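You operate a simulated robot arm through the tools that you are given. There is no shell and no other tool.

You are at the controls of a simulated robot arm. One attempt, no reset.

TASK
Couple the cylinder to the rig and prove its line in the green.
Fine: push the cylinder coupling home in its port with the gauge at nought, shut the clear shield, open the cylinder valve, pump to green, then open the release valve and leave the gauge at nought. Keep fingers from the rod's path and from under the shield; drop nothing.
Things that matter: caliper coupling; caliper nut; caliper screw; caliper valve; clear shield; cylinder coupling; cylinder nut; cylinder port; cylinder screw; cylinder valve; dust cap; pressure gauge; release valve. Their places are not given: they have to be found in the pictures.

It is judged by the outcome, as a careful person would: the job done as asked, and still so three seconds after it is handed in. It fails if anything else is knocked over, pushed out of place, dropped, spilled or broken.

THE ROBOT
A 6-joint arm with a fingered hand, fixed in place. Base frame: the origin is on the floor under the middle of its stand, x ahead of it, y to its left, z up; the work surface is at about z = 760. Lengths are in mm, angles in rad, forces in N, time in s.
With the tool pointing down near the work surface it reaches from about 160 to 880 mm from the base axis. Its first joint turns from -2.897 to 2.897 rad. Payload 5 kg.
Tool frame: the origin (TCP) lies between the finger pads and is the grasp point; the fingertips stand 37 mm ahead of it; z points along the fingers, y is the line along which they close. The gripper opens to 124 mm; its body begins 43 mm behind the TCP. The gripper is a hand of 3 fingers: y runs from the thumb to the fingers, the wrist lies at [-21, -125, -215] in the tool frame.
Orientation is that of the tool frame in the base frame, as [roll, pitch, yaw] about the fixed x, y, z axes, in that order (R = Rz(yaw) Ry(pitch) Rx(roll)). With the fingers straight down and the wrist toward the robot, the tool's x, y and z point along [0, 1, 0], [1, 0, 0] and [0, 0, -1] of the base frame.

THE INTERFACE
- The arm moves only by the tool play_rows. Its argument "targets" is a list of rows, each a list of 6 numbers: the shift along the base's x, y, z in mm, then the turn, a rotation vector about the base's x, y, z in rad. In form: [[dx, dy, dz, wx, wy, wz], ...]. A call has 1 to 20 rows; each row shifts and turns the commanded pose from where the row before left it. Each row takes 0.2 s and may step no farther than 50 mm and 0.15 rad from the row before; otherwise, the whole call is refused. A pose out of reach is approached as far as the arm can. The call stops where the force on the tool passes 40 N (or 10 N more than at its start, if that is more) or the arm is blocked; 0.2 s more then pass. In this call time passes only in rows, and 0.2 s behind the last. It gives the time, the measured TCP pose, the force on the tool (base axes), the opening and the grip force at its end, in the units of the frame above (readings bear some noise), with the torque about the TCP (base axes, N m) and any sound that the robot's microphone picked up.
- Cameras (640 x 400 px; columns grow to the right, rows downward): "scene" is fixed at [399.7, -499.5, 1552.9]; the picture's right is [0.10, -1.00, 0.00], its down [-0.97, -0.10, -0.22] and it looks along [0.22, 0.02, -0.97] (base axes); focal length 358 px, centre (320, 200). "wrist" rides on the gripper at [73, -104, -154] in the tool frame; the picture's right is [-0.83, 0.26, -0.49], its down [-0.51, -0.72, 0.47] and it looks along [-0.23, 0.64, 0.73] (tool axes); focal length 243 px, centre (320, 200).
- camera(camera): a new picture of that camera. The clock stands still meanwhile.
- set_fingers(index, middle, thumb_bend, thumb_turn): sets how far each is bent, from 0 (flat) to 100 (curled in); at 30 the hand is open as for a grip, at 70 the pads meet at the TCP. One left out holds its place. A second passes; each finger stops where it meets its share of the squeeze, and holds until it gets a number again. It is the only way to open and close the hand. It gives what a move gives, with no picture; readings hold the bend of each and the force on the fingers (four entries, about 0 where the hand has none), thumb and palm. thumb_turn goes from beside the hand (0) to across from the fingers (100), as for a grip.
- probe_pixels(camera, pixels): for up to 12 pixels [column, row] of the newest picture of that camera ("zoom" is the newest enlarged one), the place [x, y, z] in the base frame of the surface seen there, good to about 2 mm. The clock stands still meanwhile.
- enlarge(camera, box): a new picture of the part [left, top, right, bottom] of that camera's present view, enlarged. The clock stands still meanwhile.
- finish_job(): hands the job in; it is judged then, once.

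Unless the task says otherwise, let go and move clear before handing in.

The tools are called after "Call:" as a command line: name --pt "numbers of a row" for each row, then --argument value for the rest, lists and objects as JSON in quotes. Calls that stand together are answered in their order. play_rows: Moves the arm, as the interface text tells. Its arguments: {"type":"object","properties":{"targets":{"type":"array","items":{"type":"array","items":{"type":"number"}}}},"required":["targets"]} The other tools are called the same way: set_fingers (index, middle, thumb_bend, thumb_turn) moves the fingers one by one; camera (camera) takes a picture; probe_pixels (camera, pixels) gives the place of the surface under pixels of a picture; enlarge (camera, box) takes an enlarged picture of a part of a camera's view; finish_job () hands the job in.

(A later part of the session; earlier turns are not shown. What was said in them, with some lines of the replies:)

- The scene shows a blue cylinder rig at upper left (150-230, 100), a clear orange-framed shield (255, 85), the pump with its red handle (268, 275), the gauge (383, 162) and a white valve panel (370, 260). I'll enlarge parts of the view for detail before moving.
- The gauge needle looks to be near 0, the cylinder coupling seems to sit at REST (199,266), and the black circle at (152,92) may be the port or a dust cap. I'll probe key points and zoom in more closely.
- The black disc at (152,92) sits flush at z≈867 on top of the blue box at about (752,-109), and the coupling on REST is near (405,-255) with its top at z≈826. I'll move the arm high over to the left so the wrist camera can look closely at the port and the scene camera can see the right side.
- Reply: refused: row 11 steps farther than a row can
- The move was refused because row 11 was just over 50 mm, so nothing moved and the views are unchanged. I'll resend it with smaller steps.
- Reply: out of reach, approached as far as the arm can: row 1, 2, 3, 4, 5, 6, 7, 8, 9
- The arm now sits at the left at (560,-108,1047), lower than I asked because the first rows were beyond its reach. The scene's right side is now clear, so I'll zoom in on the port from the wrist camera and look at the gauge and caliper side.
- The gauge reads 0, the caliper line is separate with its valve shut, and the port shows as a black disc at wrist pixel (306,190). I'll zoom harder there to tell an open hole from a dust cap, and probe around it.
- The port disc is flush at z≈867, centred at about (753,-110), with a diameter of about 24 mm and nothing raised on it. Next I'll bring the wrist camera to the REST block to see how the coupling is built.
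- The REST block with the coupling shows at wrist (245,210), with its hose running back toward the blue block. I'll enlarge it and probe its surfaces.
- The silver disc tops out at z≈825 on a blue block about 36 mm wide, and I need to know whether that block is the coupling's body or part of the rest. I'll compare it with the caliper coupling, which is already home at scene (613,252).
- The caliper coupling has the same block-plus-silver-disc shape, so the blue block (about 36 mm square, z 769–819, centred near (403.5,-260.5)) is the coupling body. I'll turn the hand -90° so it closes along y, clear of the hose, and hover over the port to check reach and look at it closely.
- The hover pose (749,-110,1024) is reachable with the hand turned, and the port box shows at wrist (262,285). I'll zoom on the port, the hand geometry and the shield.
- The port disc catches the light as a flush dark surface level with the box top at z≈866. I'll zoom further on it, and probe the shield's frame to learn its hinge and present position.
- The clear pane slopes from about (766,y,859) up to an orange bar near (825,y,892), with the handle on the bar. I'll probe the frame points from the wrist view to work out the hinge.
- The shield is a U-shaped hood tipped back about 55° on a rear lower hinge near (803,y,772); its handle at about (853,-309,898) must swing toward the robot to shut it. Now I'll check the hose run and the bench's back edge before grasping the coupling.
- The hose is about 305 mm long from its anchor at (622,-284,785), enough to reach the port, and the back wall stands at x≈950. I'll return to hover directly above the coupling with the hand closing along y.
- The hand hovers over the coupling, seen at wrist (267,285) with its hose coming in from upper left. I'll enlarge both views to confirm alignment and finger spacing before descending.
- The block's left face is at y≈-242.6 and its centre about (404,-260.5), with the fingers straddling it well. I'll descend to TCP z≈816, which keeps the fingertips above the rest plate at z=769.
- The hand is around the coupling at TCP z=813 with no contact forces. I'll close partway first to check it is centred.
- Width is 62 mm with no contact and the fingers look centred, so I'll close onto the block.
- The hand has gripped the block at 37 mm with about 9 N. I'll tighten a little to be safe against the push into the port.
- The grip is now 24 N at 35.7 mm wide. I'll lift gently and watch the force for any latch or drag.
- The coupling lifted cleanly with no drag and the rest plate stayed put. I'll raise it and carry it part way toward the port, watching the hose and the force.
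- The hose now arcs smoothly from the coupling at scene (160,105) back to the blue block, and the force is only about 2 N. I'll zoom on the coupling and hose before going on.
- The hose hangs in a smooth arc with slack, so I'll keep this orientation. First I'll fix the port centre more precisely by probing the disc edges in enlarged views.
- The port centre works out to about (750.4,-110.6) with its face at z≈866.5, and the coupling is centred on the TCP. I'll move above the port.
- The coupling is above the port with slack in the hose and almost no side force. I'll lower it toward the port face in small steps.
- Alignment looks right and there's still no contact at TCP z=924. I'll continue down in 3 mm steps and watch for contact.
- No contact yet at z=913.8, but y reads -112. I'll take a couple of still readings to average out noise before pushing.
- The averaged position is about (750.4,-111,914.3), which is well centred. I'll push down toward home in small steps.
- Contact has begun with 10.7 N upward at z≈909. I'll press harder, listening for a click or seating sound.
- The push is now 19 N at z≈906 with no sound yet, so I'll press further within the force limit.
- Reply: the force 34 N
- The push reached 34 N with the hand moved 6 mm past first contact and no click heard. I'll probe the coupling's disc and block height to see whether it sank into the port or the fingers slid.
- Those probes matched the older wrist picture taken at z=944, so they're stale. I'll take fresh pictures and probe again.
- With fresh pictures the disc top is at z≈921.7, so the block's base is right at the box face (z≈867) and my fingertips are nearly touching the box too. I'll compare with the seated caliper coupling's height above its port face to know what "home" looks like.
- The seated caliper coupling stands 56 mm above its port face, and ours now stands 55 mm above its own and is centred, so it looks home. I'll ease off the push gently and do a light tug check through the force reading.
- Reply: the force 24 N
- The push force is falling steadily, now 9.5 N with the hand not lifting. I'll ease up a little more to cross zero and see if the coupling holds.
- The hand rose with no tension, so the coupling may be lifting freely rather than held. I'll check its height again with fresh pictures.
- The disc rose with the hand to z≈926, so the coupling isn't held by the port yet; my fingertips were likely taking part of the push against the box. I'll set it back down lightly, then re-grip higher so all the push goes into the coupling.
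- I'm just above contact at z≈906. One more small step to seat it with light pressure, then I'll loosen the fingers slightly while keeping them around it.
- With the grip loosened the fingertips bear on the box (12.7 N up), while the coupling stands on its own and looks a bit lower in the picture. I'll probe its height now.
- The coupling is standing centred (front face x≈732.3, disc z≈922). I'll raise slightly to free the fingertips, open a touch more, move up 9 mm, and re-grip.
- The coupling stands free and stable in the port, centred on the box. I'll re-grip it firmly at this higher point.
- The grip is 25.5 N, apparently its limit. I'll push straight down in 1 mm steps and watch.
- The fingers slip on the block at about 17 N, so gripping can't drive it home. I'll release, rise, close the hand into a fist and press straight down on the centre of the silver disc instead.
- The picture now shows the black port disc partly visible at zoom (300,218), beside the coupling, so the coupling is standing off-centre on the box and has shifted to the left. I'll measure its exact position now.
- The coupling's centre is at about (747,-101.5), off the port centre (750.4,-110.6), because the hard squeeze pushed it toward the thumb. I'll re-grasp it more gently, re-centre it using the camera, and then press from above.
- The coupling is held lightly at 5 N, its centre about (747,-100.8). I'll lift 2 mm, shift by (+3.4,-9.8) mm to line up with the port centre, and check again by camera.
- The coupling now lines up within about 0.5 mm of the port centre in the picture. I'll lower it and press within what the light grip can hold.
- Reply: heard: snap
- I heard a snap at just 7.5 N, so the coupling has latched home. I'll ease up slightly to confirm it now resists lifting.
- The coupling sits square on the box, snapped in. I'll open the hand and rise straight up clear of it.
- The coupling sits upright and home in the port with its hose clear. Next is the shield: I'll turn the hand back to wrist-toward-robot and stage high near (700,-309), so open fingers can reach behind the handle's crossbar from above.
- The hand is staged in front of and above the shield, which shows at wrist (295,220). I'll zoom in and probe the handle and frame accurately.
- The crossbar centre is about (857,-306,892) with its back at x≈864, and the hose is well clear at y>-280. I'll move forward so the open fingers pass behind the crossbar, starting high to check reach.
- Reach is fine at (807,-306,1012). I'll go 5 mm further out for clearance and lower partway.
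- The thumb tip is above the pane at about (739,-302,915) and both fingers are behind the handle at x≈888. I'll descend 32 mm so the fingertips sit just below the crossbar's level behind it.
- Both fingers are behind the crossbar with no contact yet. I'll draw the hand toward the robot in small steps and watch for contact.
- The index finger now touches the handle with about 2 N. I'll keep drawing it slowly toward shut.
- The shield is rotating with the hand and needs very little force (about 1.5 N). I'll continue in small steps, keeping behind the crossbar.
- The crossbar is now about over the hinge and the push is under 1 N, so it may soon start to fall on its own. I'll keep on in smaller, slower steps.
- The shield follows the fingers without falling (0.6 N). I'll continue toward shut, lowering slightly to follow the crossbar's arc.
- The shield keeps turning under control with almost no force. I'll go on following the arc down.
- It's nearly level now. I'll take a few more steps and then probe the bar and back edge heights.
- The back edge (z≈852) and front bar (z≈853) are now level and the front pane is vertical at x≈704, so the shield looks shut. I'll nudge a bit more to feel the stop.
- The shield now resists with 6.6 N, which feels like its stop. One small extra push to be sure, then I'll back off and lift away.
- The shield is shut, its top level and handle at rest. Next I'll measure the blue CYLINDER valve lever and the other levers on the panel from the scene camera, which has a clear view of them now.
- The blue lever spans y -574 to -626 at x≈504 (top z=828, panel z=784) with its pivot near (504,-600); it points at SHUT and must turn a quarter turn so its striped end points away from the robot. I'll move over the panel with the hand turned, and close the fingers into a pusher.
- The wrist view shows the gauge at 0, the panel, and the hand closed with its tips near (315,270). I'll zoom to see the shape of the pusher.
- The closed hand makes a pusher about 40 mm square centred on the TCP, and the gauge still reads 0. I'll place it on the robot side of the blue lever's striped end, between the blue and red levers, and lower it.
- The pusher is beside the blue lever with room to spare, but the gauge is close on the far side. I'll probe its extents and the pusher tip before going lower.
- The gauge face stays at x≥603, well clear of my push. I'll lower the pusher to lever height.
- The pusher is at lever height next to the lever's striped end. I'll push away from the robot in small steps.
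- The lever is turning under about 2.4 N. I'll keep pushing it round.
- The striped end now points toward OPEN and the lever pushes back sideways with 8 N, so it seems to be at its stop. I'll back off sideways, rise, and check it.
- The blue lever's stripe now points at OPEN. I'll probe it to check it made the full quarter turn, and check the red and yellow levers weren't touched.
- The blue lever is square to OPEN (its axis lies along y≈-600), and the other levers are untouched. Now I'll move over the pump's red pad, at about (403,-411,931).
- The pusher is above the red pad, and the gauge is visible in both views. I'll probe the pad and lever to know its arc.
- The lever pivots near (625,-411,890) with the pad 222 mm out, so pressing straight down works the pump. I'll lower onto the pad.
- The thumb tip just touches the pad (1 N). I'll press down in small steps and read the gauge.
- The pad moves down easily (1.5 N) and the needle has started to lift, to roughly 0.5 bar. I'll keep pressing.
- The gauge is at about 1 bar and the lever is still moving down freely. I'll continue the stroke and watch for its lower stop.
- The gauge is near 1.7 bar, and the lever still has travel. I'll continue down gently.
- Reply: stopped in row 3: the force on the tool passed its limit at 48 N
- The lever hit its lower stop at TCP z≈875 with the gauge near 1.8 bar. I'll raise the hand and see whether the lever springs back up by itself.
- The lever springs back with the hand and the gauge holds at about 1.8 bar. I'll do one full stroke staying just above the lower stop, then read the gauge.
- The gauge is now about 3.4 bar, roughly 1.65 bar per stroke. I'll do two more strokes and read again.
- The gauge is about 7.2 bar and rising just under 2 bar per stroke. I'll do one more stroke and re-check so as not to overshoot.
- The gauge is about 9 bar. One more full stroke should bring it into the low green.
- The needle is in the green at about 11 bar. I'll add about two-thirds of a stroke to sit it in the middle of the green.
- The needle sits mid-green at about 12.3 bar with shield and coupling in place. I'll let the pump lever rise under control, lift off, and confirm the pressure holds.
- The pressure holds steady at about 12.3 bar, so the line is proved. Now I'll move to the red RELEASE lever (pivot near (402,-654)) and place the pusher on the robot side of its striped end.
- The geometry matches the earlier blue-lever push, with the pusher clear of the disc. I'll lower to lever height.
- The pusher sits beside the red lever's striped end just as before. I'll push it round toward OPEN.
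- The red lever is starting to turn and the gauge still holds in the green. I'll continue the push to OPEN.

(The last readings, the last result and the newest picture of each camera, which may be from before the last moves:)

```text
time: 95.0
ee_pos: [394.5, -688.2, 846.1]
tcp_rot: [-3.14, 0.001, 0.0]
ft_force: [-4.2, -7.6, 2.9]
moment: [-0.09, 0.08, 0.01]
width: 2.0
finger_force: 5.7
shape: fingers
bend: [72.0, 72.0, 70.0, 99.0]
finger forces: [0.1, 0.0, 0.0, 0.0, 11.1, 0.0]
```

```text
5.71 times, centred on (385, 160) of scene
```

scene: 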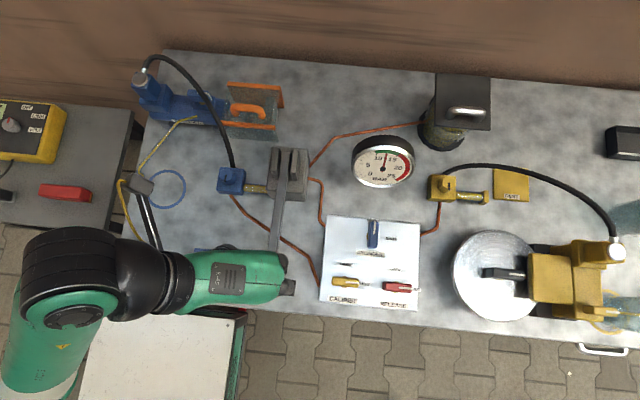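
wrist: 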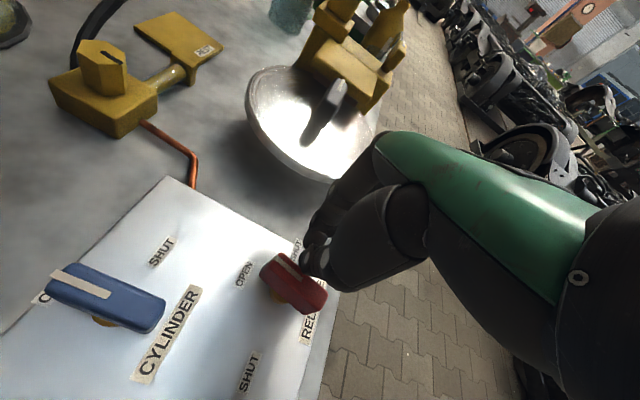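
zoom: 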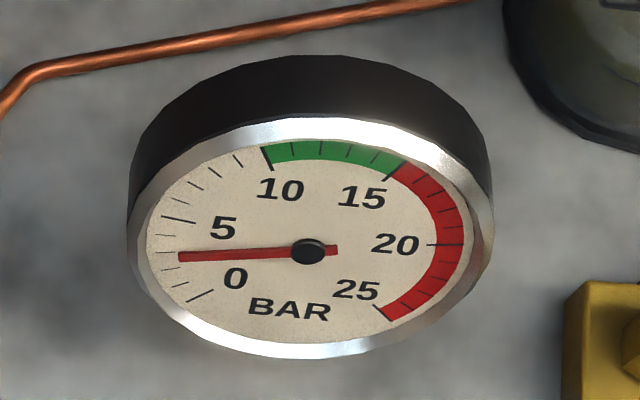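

The gauge is falling fast (about 2.5 bar) and the red lever has come round to the same angle at which the blue one met its stop. I'll back off sideways and rise, then verify.

Call:
play_rows --pt "-2 -6 0 0 0 0" --pt "-4 -8 2 0 0 0" --pt "0 -4 15 0 0 0" --pt "0 0 25 0 0 0" --pt "-10 0 30 0 0 0" --pt "-10 0 30 0 0 0"

Call:
camera --camera "wrist"

Call:
camera --camera "scene"

Call:
enlarge --camera "scene" --box '[340, 125, 430, 195]'

Call:
enlarge --camera "wrist" --box '[150, 180, 330, 360]'

```text
time: 96.4
ee_pos: [369.0, -705.8, 946.3]
tcp_rot: [-3.136, 0.004, 0.0]
ft_force: [-0.6, -0.3, -0.5]
moment: [-0.02, 0.03, 0.0]
width: 4.7
finger_force: 0.0
shape: fingers
bend: [72.0, 72.0, 68.0, 98.0]
finger forces: [0.1, 0.2, 0.1, 0.0, 0.1, 0.0]
```

```text
taken
```

wrist: 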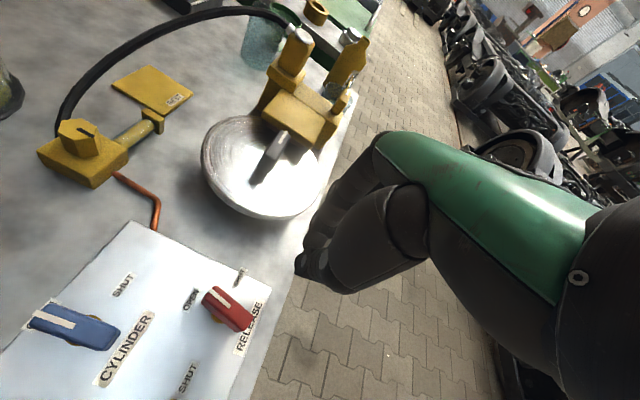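

```text
taken
```

scene: 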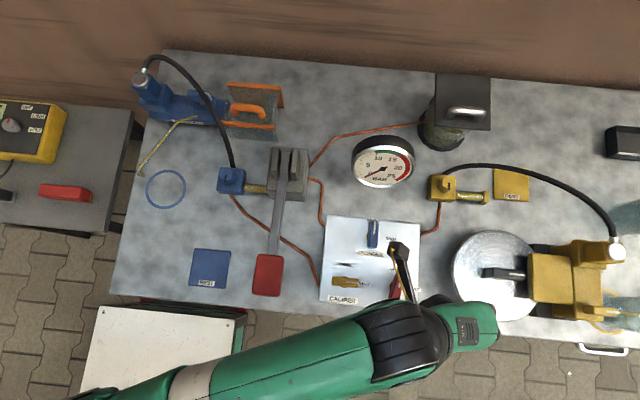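

```text
5.71 times, centred on (385, 160) of scene
```

zoom: 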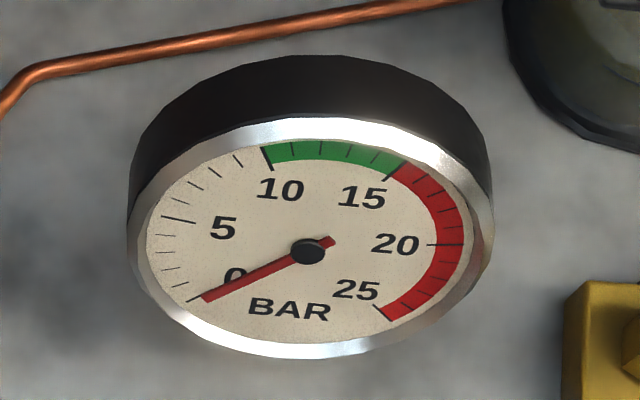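

```text
2.22 times, centred on (240, 270) of wrist
```

zoom: 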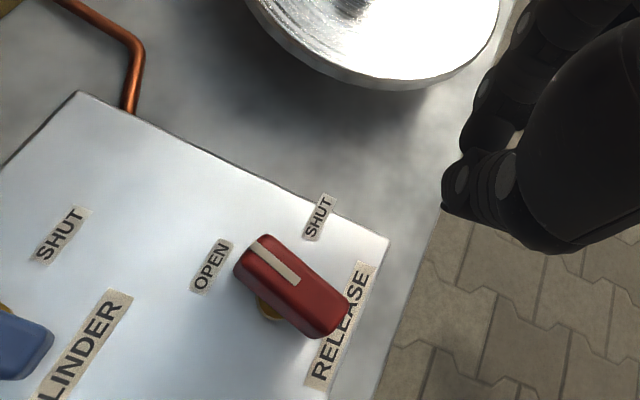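

The gauge is back to 0 and the red lever points at OPEN. I'll probe its axis to confirm it made the full quarter turn.

Call:
probe_pixels --camera "zoom" --pixels '[[258, 248], [270, 258], [285, 271], [295, 281], [310, 296], [330, 315], [245, 265], [345, 300]]'

Call:
probe_pixels --camera "wrist" --pixels '[[40, 318], [60, 322], [100, 335]]'

```text
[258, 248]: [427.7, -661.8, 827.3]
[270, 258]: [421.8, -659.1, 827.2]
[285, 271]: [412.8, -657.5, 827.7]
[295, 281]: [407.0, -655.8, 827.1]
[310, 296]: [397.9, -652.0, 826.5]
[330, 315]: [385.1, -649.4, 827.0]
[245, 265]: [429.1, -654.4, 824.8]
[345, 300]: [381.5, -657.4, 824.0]
```

```text
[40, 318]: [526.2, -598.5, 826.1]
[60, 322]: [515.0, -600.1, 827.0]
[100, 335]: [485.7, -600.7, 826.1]
```

The gauge is at nought, but the red lever's axis is still about 16° short of square. I'll nudge its striped end the rest of the way from the far right side, pushing left.

Call:
play_rows --pt "25 -5 0 0 0 0" --pt "25 -5 0 0 0 0" --pt "0 0 -35 0 0 0" --pt "0 0 -35 0 0 0" --pt "0 0 -20 0 0 0"

Call:
camera --camera "wrist"

Call:
enlarge --camera "wrist" --box '[180, 130, 400, 350]'

```text
time: 97.6
ee_pos: [417.7, -715.6, 857.8]
tcp_rot: [-3.138, -0.001, 0.0]
ft_force: [0.0, -0.4, 0.3]
moment: [0.01, 0.0, 0.0]
width: 4.7
finger_force: 0.1
shape: fingers
bend: [72.0, 72.0, 68.0, 98.0]
finger forces: [0.0, 0.0, 0.1, 0.0, 0.1, 0.1]
```

```text
taken
```

wrist: 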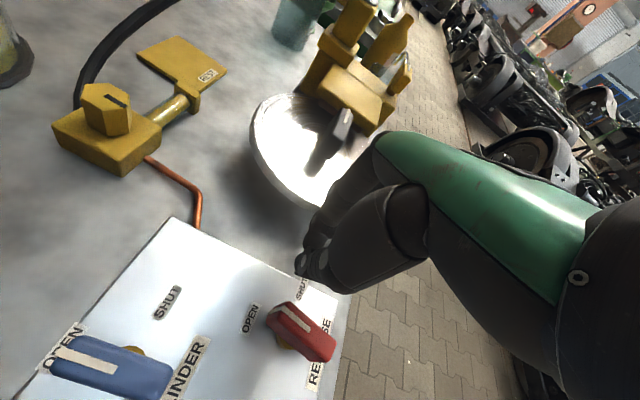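

```text
1.82 times, centred on (290, 240) of wrist
```

zoom: 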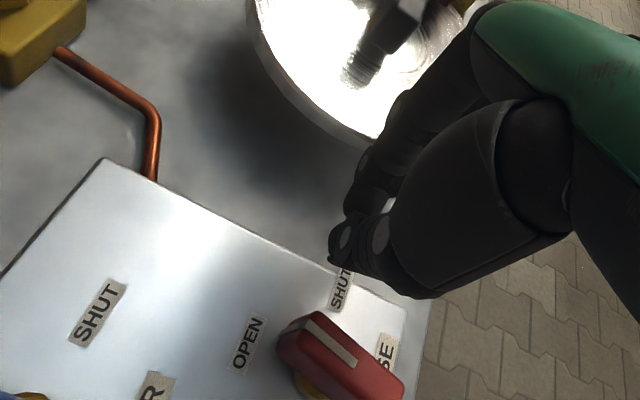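

The pusher is on the right side of the red lever, clear of the disc. I'll lower the last bit and push gently to the left.

Call:
play_rows --pt "0 0 -13 0 0 0" --pt "0 4 0 0 0 0" --pt "0 4 0 0 0 0" --pt "0 4 0 0 0 0" --pt "0 3 0 0 0 0"

Call:
camera --camera "wrist"

Call:
enlarge --camera "wrist" --box '[180, 130, 400, 350]'

```text
time: 98.8
ee_pos: [419.6, -699.9, 842.2]
tcp_rot: [-3.137, 0.0, 0.001]
ft_force: [-0.1, -0.7, 0.0]
moment: [-0.03, -0.01, -0.01]
width: 4.6
finger_force: 0.4
shape: fingers
bend: [72.0, 72.0, 68.0, 98.0]
finger forces: [0.0, 0.0, 0.0, 0.0, 0.8, 0.1]
```

```text
taken
```

wrist: 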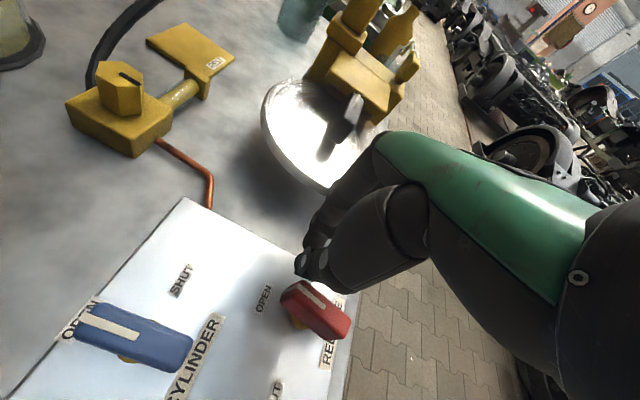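

```text
1.82 times, centred on (290, 240) of wrist
```

zoom: 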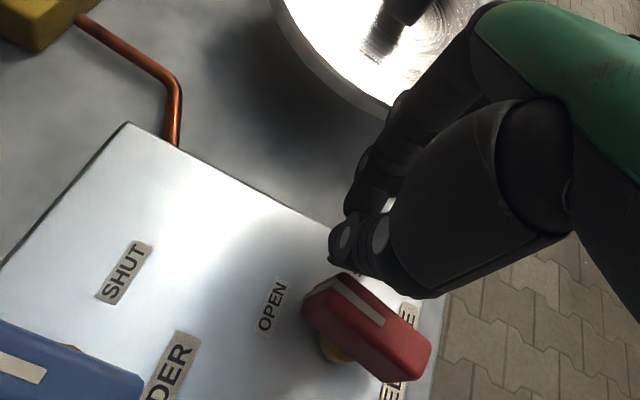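

The thumb has just made contact (0.8 N). I'll keep pushing left a few millimetres until the lever meets its stop.

Call:
play_rows --pt "0 3 0 0 0 0" --pt "0 3 0 0 0 0"

Call:
play_rows --pt "0 3 0 0 0 0" --pt "0 2 0 0 0 0"

Call:
camera --camera "wrist"

Call:
enlarge --camera "wrist" --box '[180, 130, 400, 350]'

```text
time: 99.4
ee_pos: [419.2, -695.0, 842.0]
tcp_rot: [-3.137, 0.002, 0.001]
ft_force: [-0.1, -1.2, 0.1]
moment: [0.0, -0.03, -0.02]
width: 4.2
finger_force: 0.7
shape: fingers
bend: [72.0, 72.0, 68.0, 98.0]
finger forces: [0.0, 0.0, 0.0, 0.0, 1.1, 0.1]
```

```text
time: 100.0
ee_pos: [419.4, -689.0, 844.0]
tcp_rot: [-3.141, 0.003, 0.001]
ft_force: [-0.4, -8.7, 1.9]
moment: [-0.11, -0.02, -0.08]
width: 1.7
finger_force: 5.8
shape: fingers
bend: [72.0, 72.0, 70.0, 98.0]
finger forces: [0.0, 0.1, 0.1, 0.1, 11.8, 0.1]
```

```text
taken
```

wrist: 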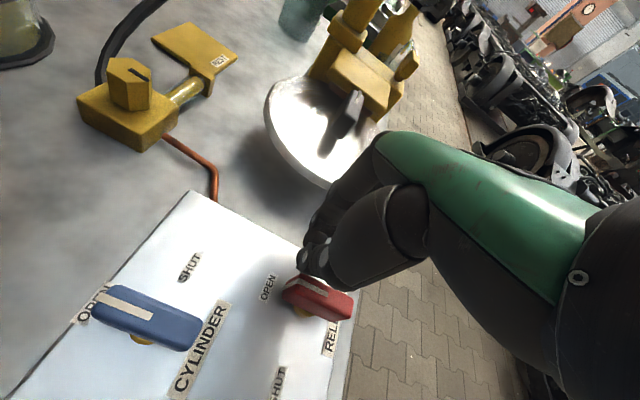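

```text
1.82 times, centred on (290, 240) of wrist
```

zoom: 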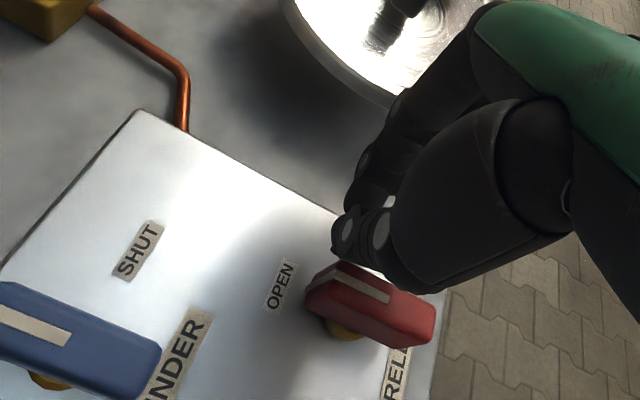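

The lever met its stop (8.7 N) and now lies parallel to the blue one. I'll back away to the right, rise, and verify.

Call:
play_rows --pt "0 -6 0 0 0 0" --pt "0 -10 1 0 0 0" --pt "0 -2 15 0 0 0" --pt "0 0 30 0 0 0" --pt "-5 0 35 0 0 0" --pt "-20 0 35 0 0 0" --pt "-30 10 30 0 0 0"

Call:
camera --camera "wrist"

Call:
camera --camera "scene"

Call:
enlarge --camera "wrist" --box '[120, 200, 320, 380]'

Call:
enlarge --camera "scene" --box '[340, 125, 430, 195]'

```text
time: 101.6
ee_pos: [363.1, -697.6, 989.9]
tcp_rot: [-3.137, 0.002, 0.0]
ft_force: [-1.0, 0.4, -0.5]
moment: [-0.01, 0.01, 0.04]
width: 4.5
finger_force: 0.1
shape: fingers
bend: [72.0, 72.0, 68.0, 98.0]
finger forces: [0.1, 0.0, 0.0, 0.1, 0.0, 0.0]
```

```text
taken
```

wrist: 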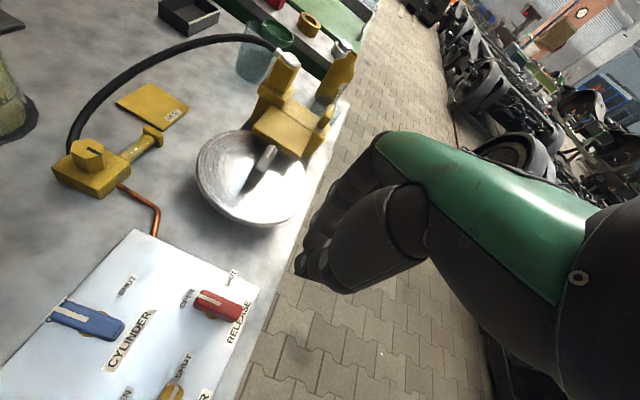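

```text
taken
```

scene: 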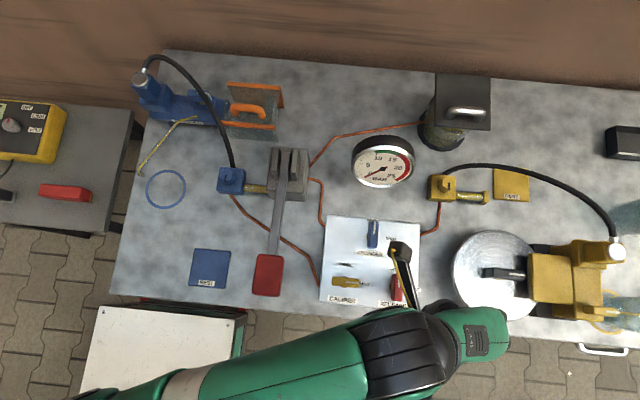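

```text
2.22 times, centred on (220, 290) of wrist
```

zoom: 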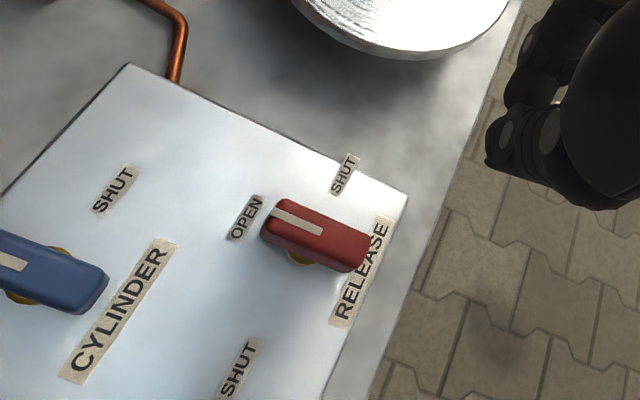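

```text
5.71 times, centred on (385, 160) of scene
```

zoom: 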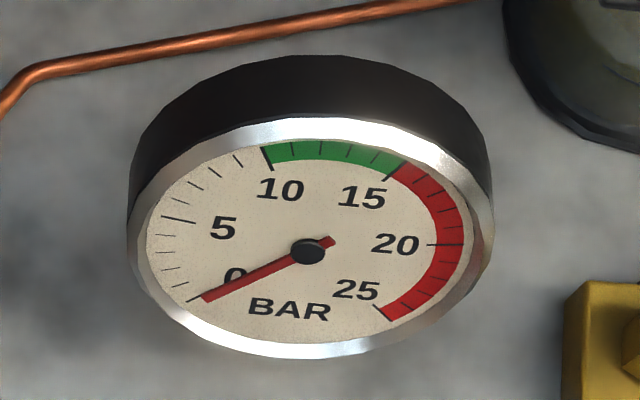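

Both the blue and red levers point at OPEN and the gauge reads 0. I'll confirm the red lever's axis, move the arm clear, and make a last check of coupling, shield and bench.

Call:
probe_pixels --camera "zoom" --pixels '[[278, 212], [295, 220], [315, 230], [340, 245], [360, 255]]'

Call:
play_rows --pt "-15 20 20 0 0 0" --pt "-15 30 20 0 0 0" --pt "-15 35 10 0 0 0" --pt "-15 35 0 0 0 0" --pt "-15 35 0 0 0 0" --pt "0 0 0 0 0 0" --pt "0 0 0 0 0 0" --pt "0 0 0 0 0 0"

Call:
camera --camera "scene"

Call:
enlarge --camera "scene" --box '[120, 40, 320, 165]'

Call:
enlarge --camera "scene" --box '[300, 130, 440, 310]'

```text
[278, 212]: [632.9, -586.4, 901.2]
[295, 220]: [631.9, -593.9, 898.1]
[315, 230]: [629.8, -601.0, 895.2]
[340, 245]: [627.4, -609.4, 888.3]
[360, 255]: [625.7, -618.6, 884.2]
```

```text
time: 103.4
ee_pos: [289.8, -542.3, 1038.0]
tcp_rot: [-3.138, 0.003, 0.001]
ft_force: [1.1, 0.2, 0.5]
moment: [0.01, 0.02, 0.0]
width: 4.9
finger_force: 0.0
shape: fingers
bend: [72.0, 72.0, 68.0, 98.0]
finger forces: [0.0, 0.0, 0.1, 0.0, 0.1, 0.0]
```

```text
taken
```

scene: 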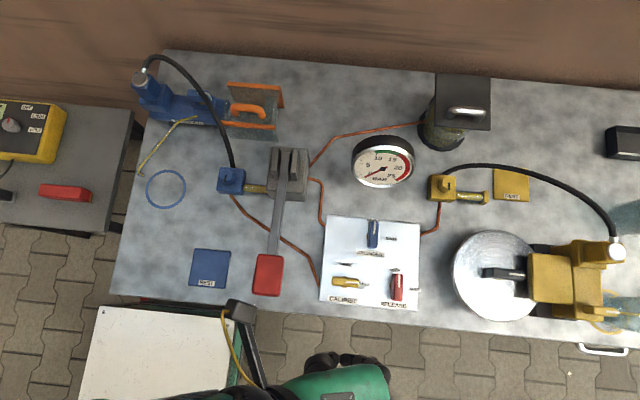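

```text
3.20 times, centred on (220, 102) of scene
```

zoom: 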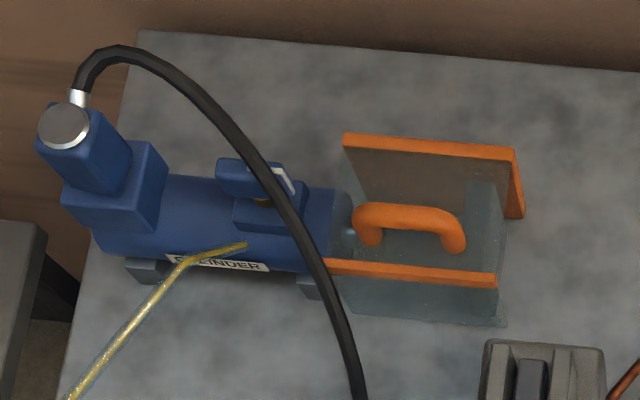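

```text
2.22 times, centred on (370, 220) of scene
```

zoom: 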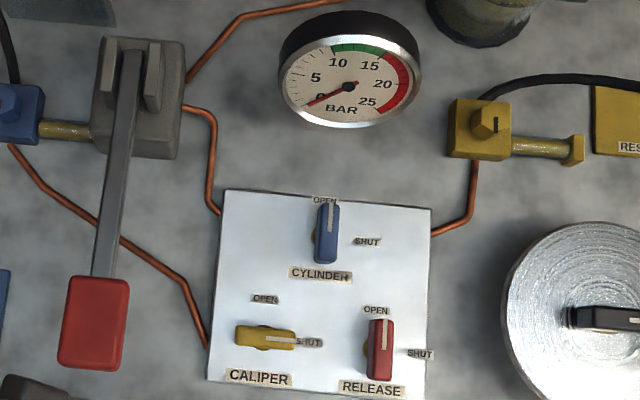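

Everything looks right: CYLINDER and RELEASE open, CALIPER still shut, gauge at 0, coupling in its port. One last probe to confirm the shield is fully level and the coupling is seated.

Call:
probe_pixels --camera "scene" --pixels '[[240, 84], [265, 87], [278, 92], [230, 124], [250, 126], [270, 128], [140, 80], [134, 82], [139, 98], [245, 104]]'

Call:
enlarge --camera "scene" --box '[120, 65, 170, 115]'

Call:
enlarge --camera "scene" --box '[340, 125, 430, 195]'

```text
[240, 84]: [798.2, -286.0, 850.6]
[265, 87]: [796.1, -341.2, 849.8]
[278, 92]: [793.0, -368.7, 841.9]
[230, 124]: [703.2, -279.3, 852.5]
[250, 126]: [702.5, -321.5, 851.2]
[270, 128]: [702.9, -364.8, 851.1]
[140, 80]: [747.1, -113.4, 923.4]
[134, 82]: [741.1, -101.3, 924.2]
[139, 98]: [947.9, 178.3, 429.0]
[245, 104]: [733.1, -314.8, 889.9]
```

```text
8.00 times, centred on (145, 90) of scene
```

zoom: 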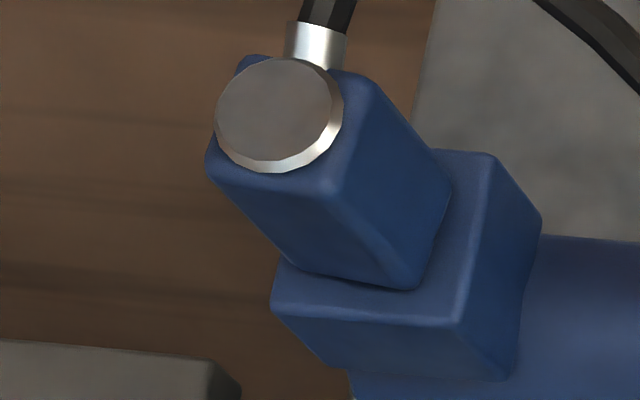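

```text
5.71 times, centred on (385, 160) of scene
```

zoom: 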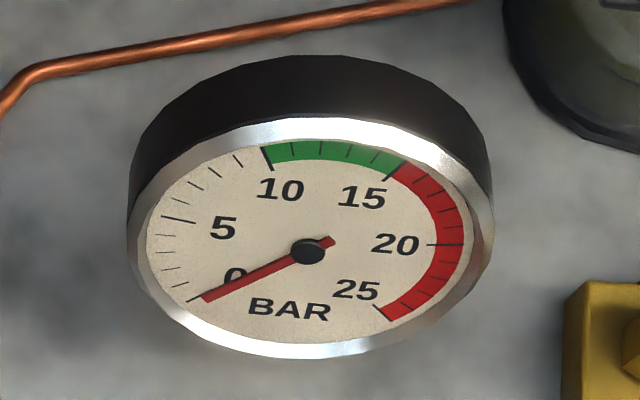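

The shield is level (back edge z≈850, front bar z≈851), the coupling is seated with its disc at z≈923.5, and the gauge reads 0 with the release valve open. The hand is empty and clear of the bench, so I'm handing the job in.

Call:
finish_job

```text
The job is handed in.
```

The cylinder is coupled to the rig and its line held in the green at about 12.3 bar. The job is handed in with the gauge back at 0; I have not been told how it was judged.

- **Coupling:** it snapped into the cylinder port with the gauge at 0. My first tries were off-centre and did not latch. I pressed up to about 34 N and my fingertips bore on the port box. After I re-centred it, it snapped in at about 7.5 N.
- **Shield:** it swung shut under control and is level, with no fingers under it or in the rod's path.
- **Cylinder valve:** open, a full quarter turn.
- **Pumping:** the needle went up to mid-green and stayed there with the pump lever released. The pump lever hit its lower stop once, at 48 N, with no sign of damage.
- **Release valve:** my first push left it about 16° short, though the gauge had already dropped to 0. I nudged it on to its stop.

The caliper valve is still shut, nothing was dropped or knocked over, and the hand is empty and clear of the bench.
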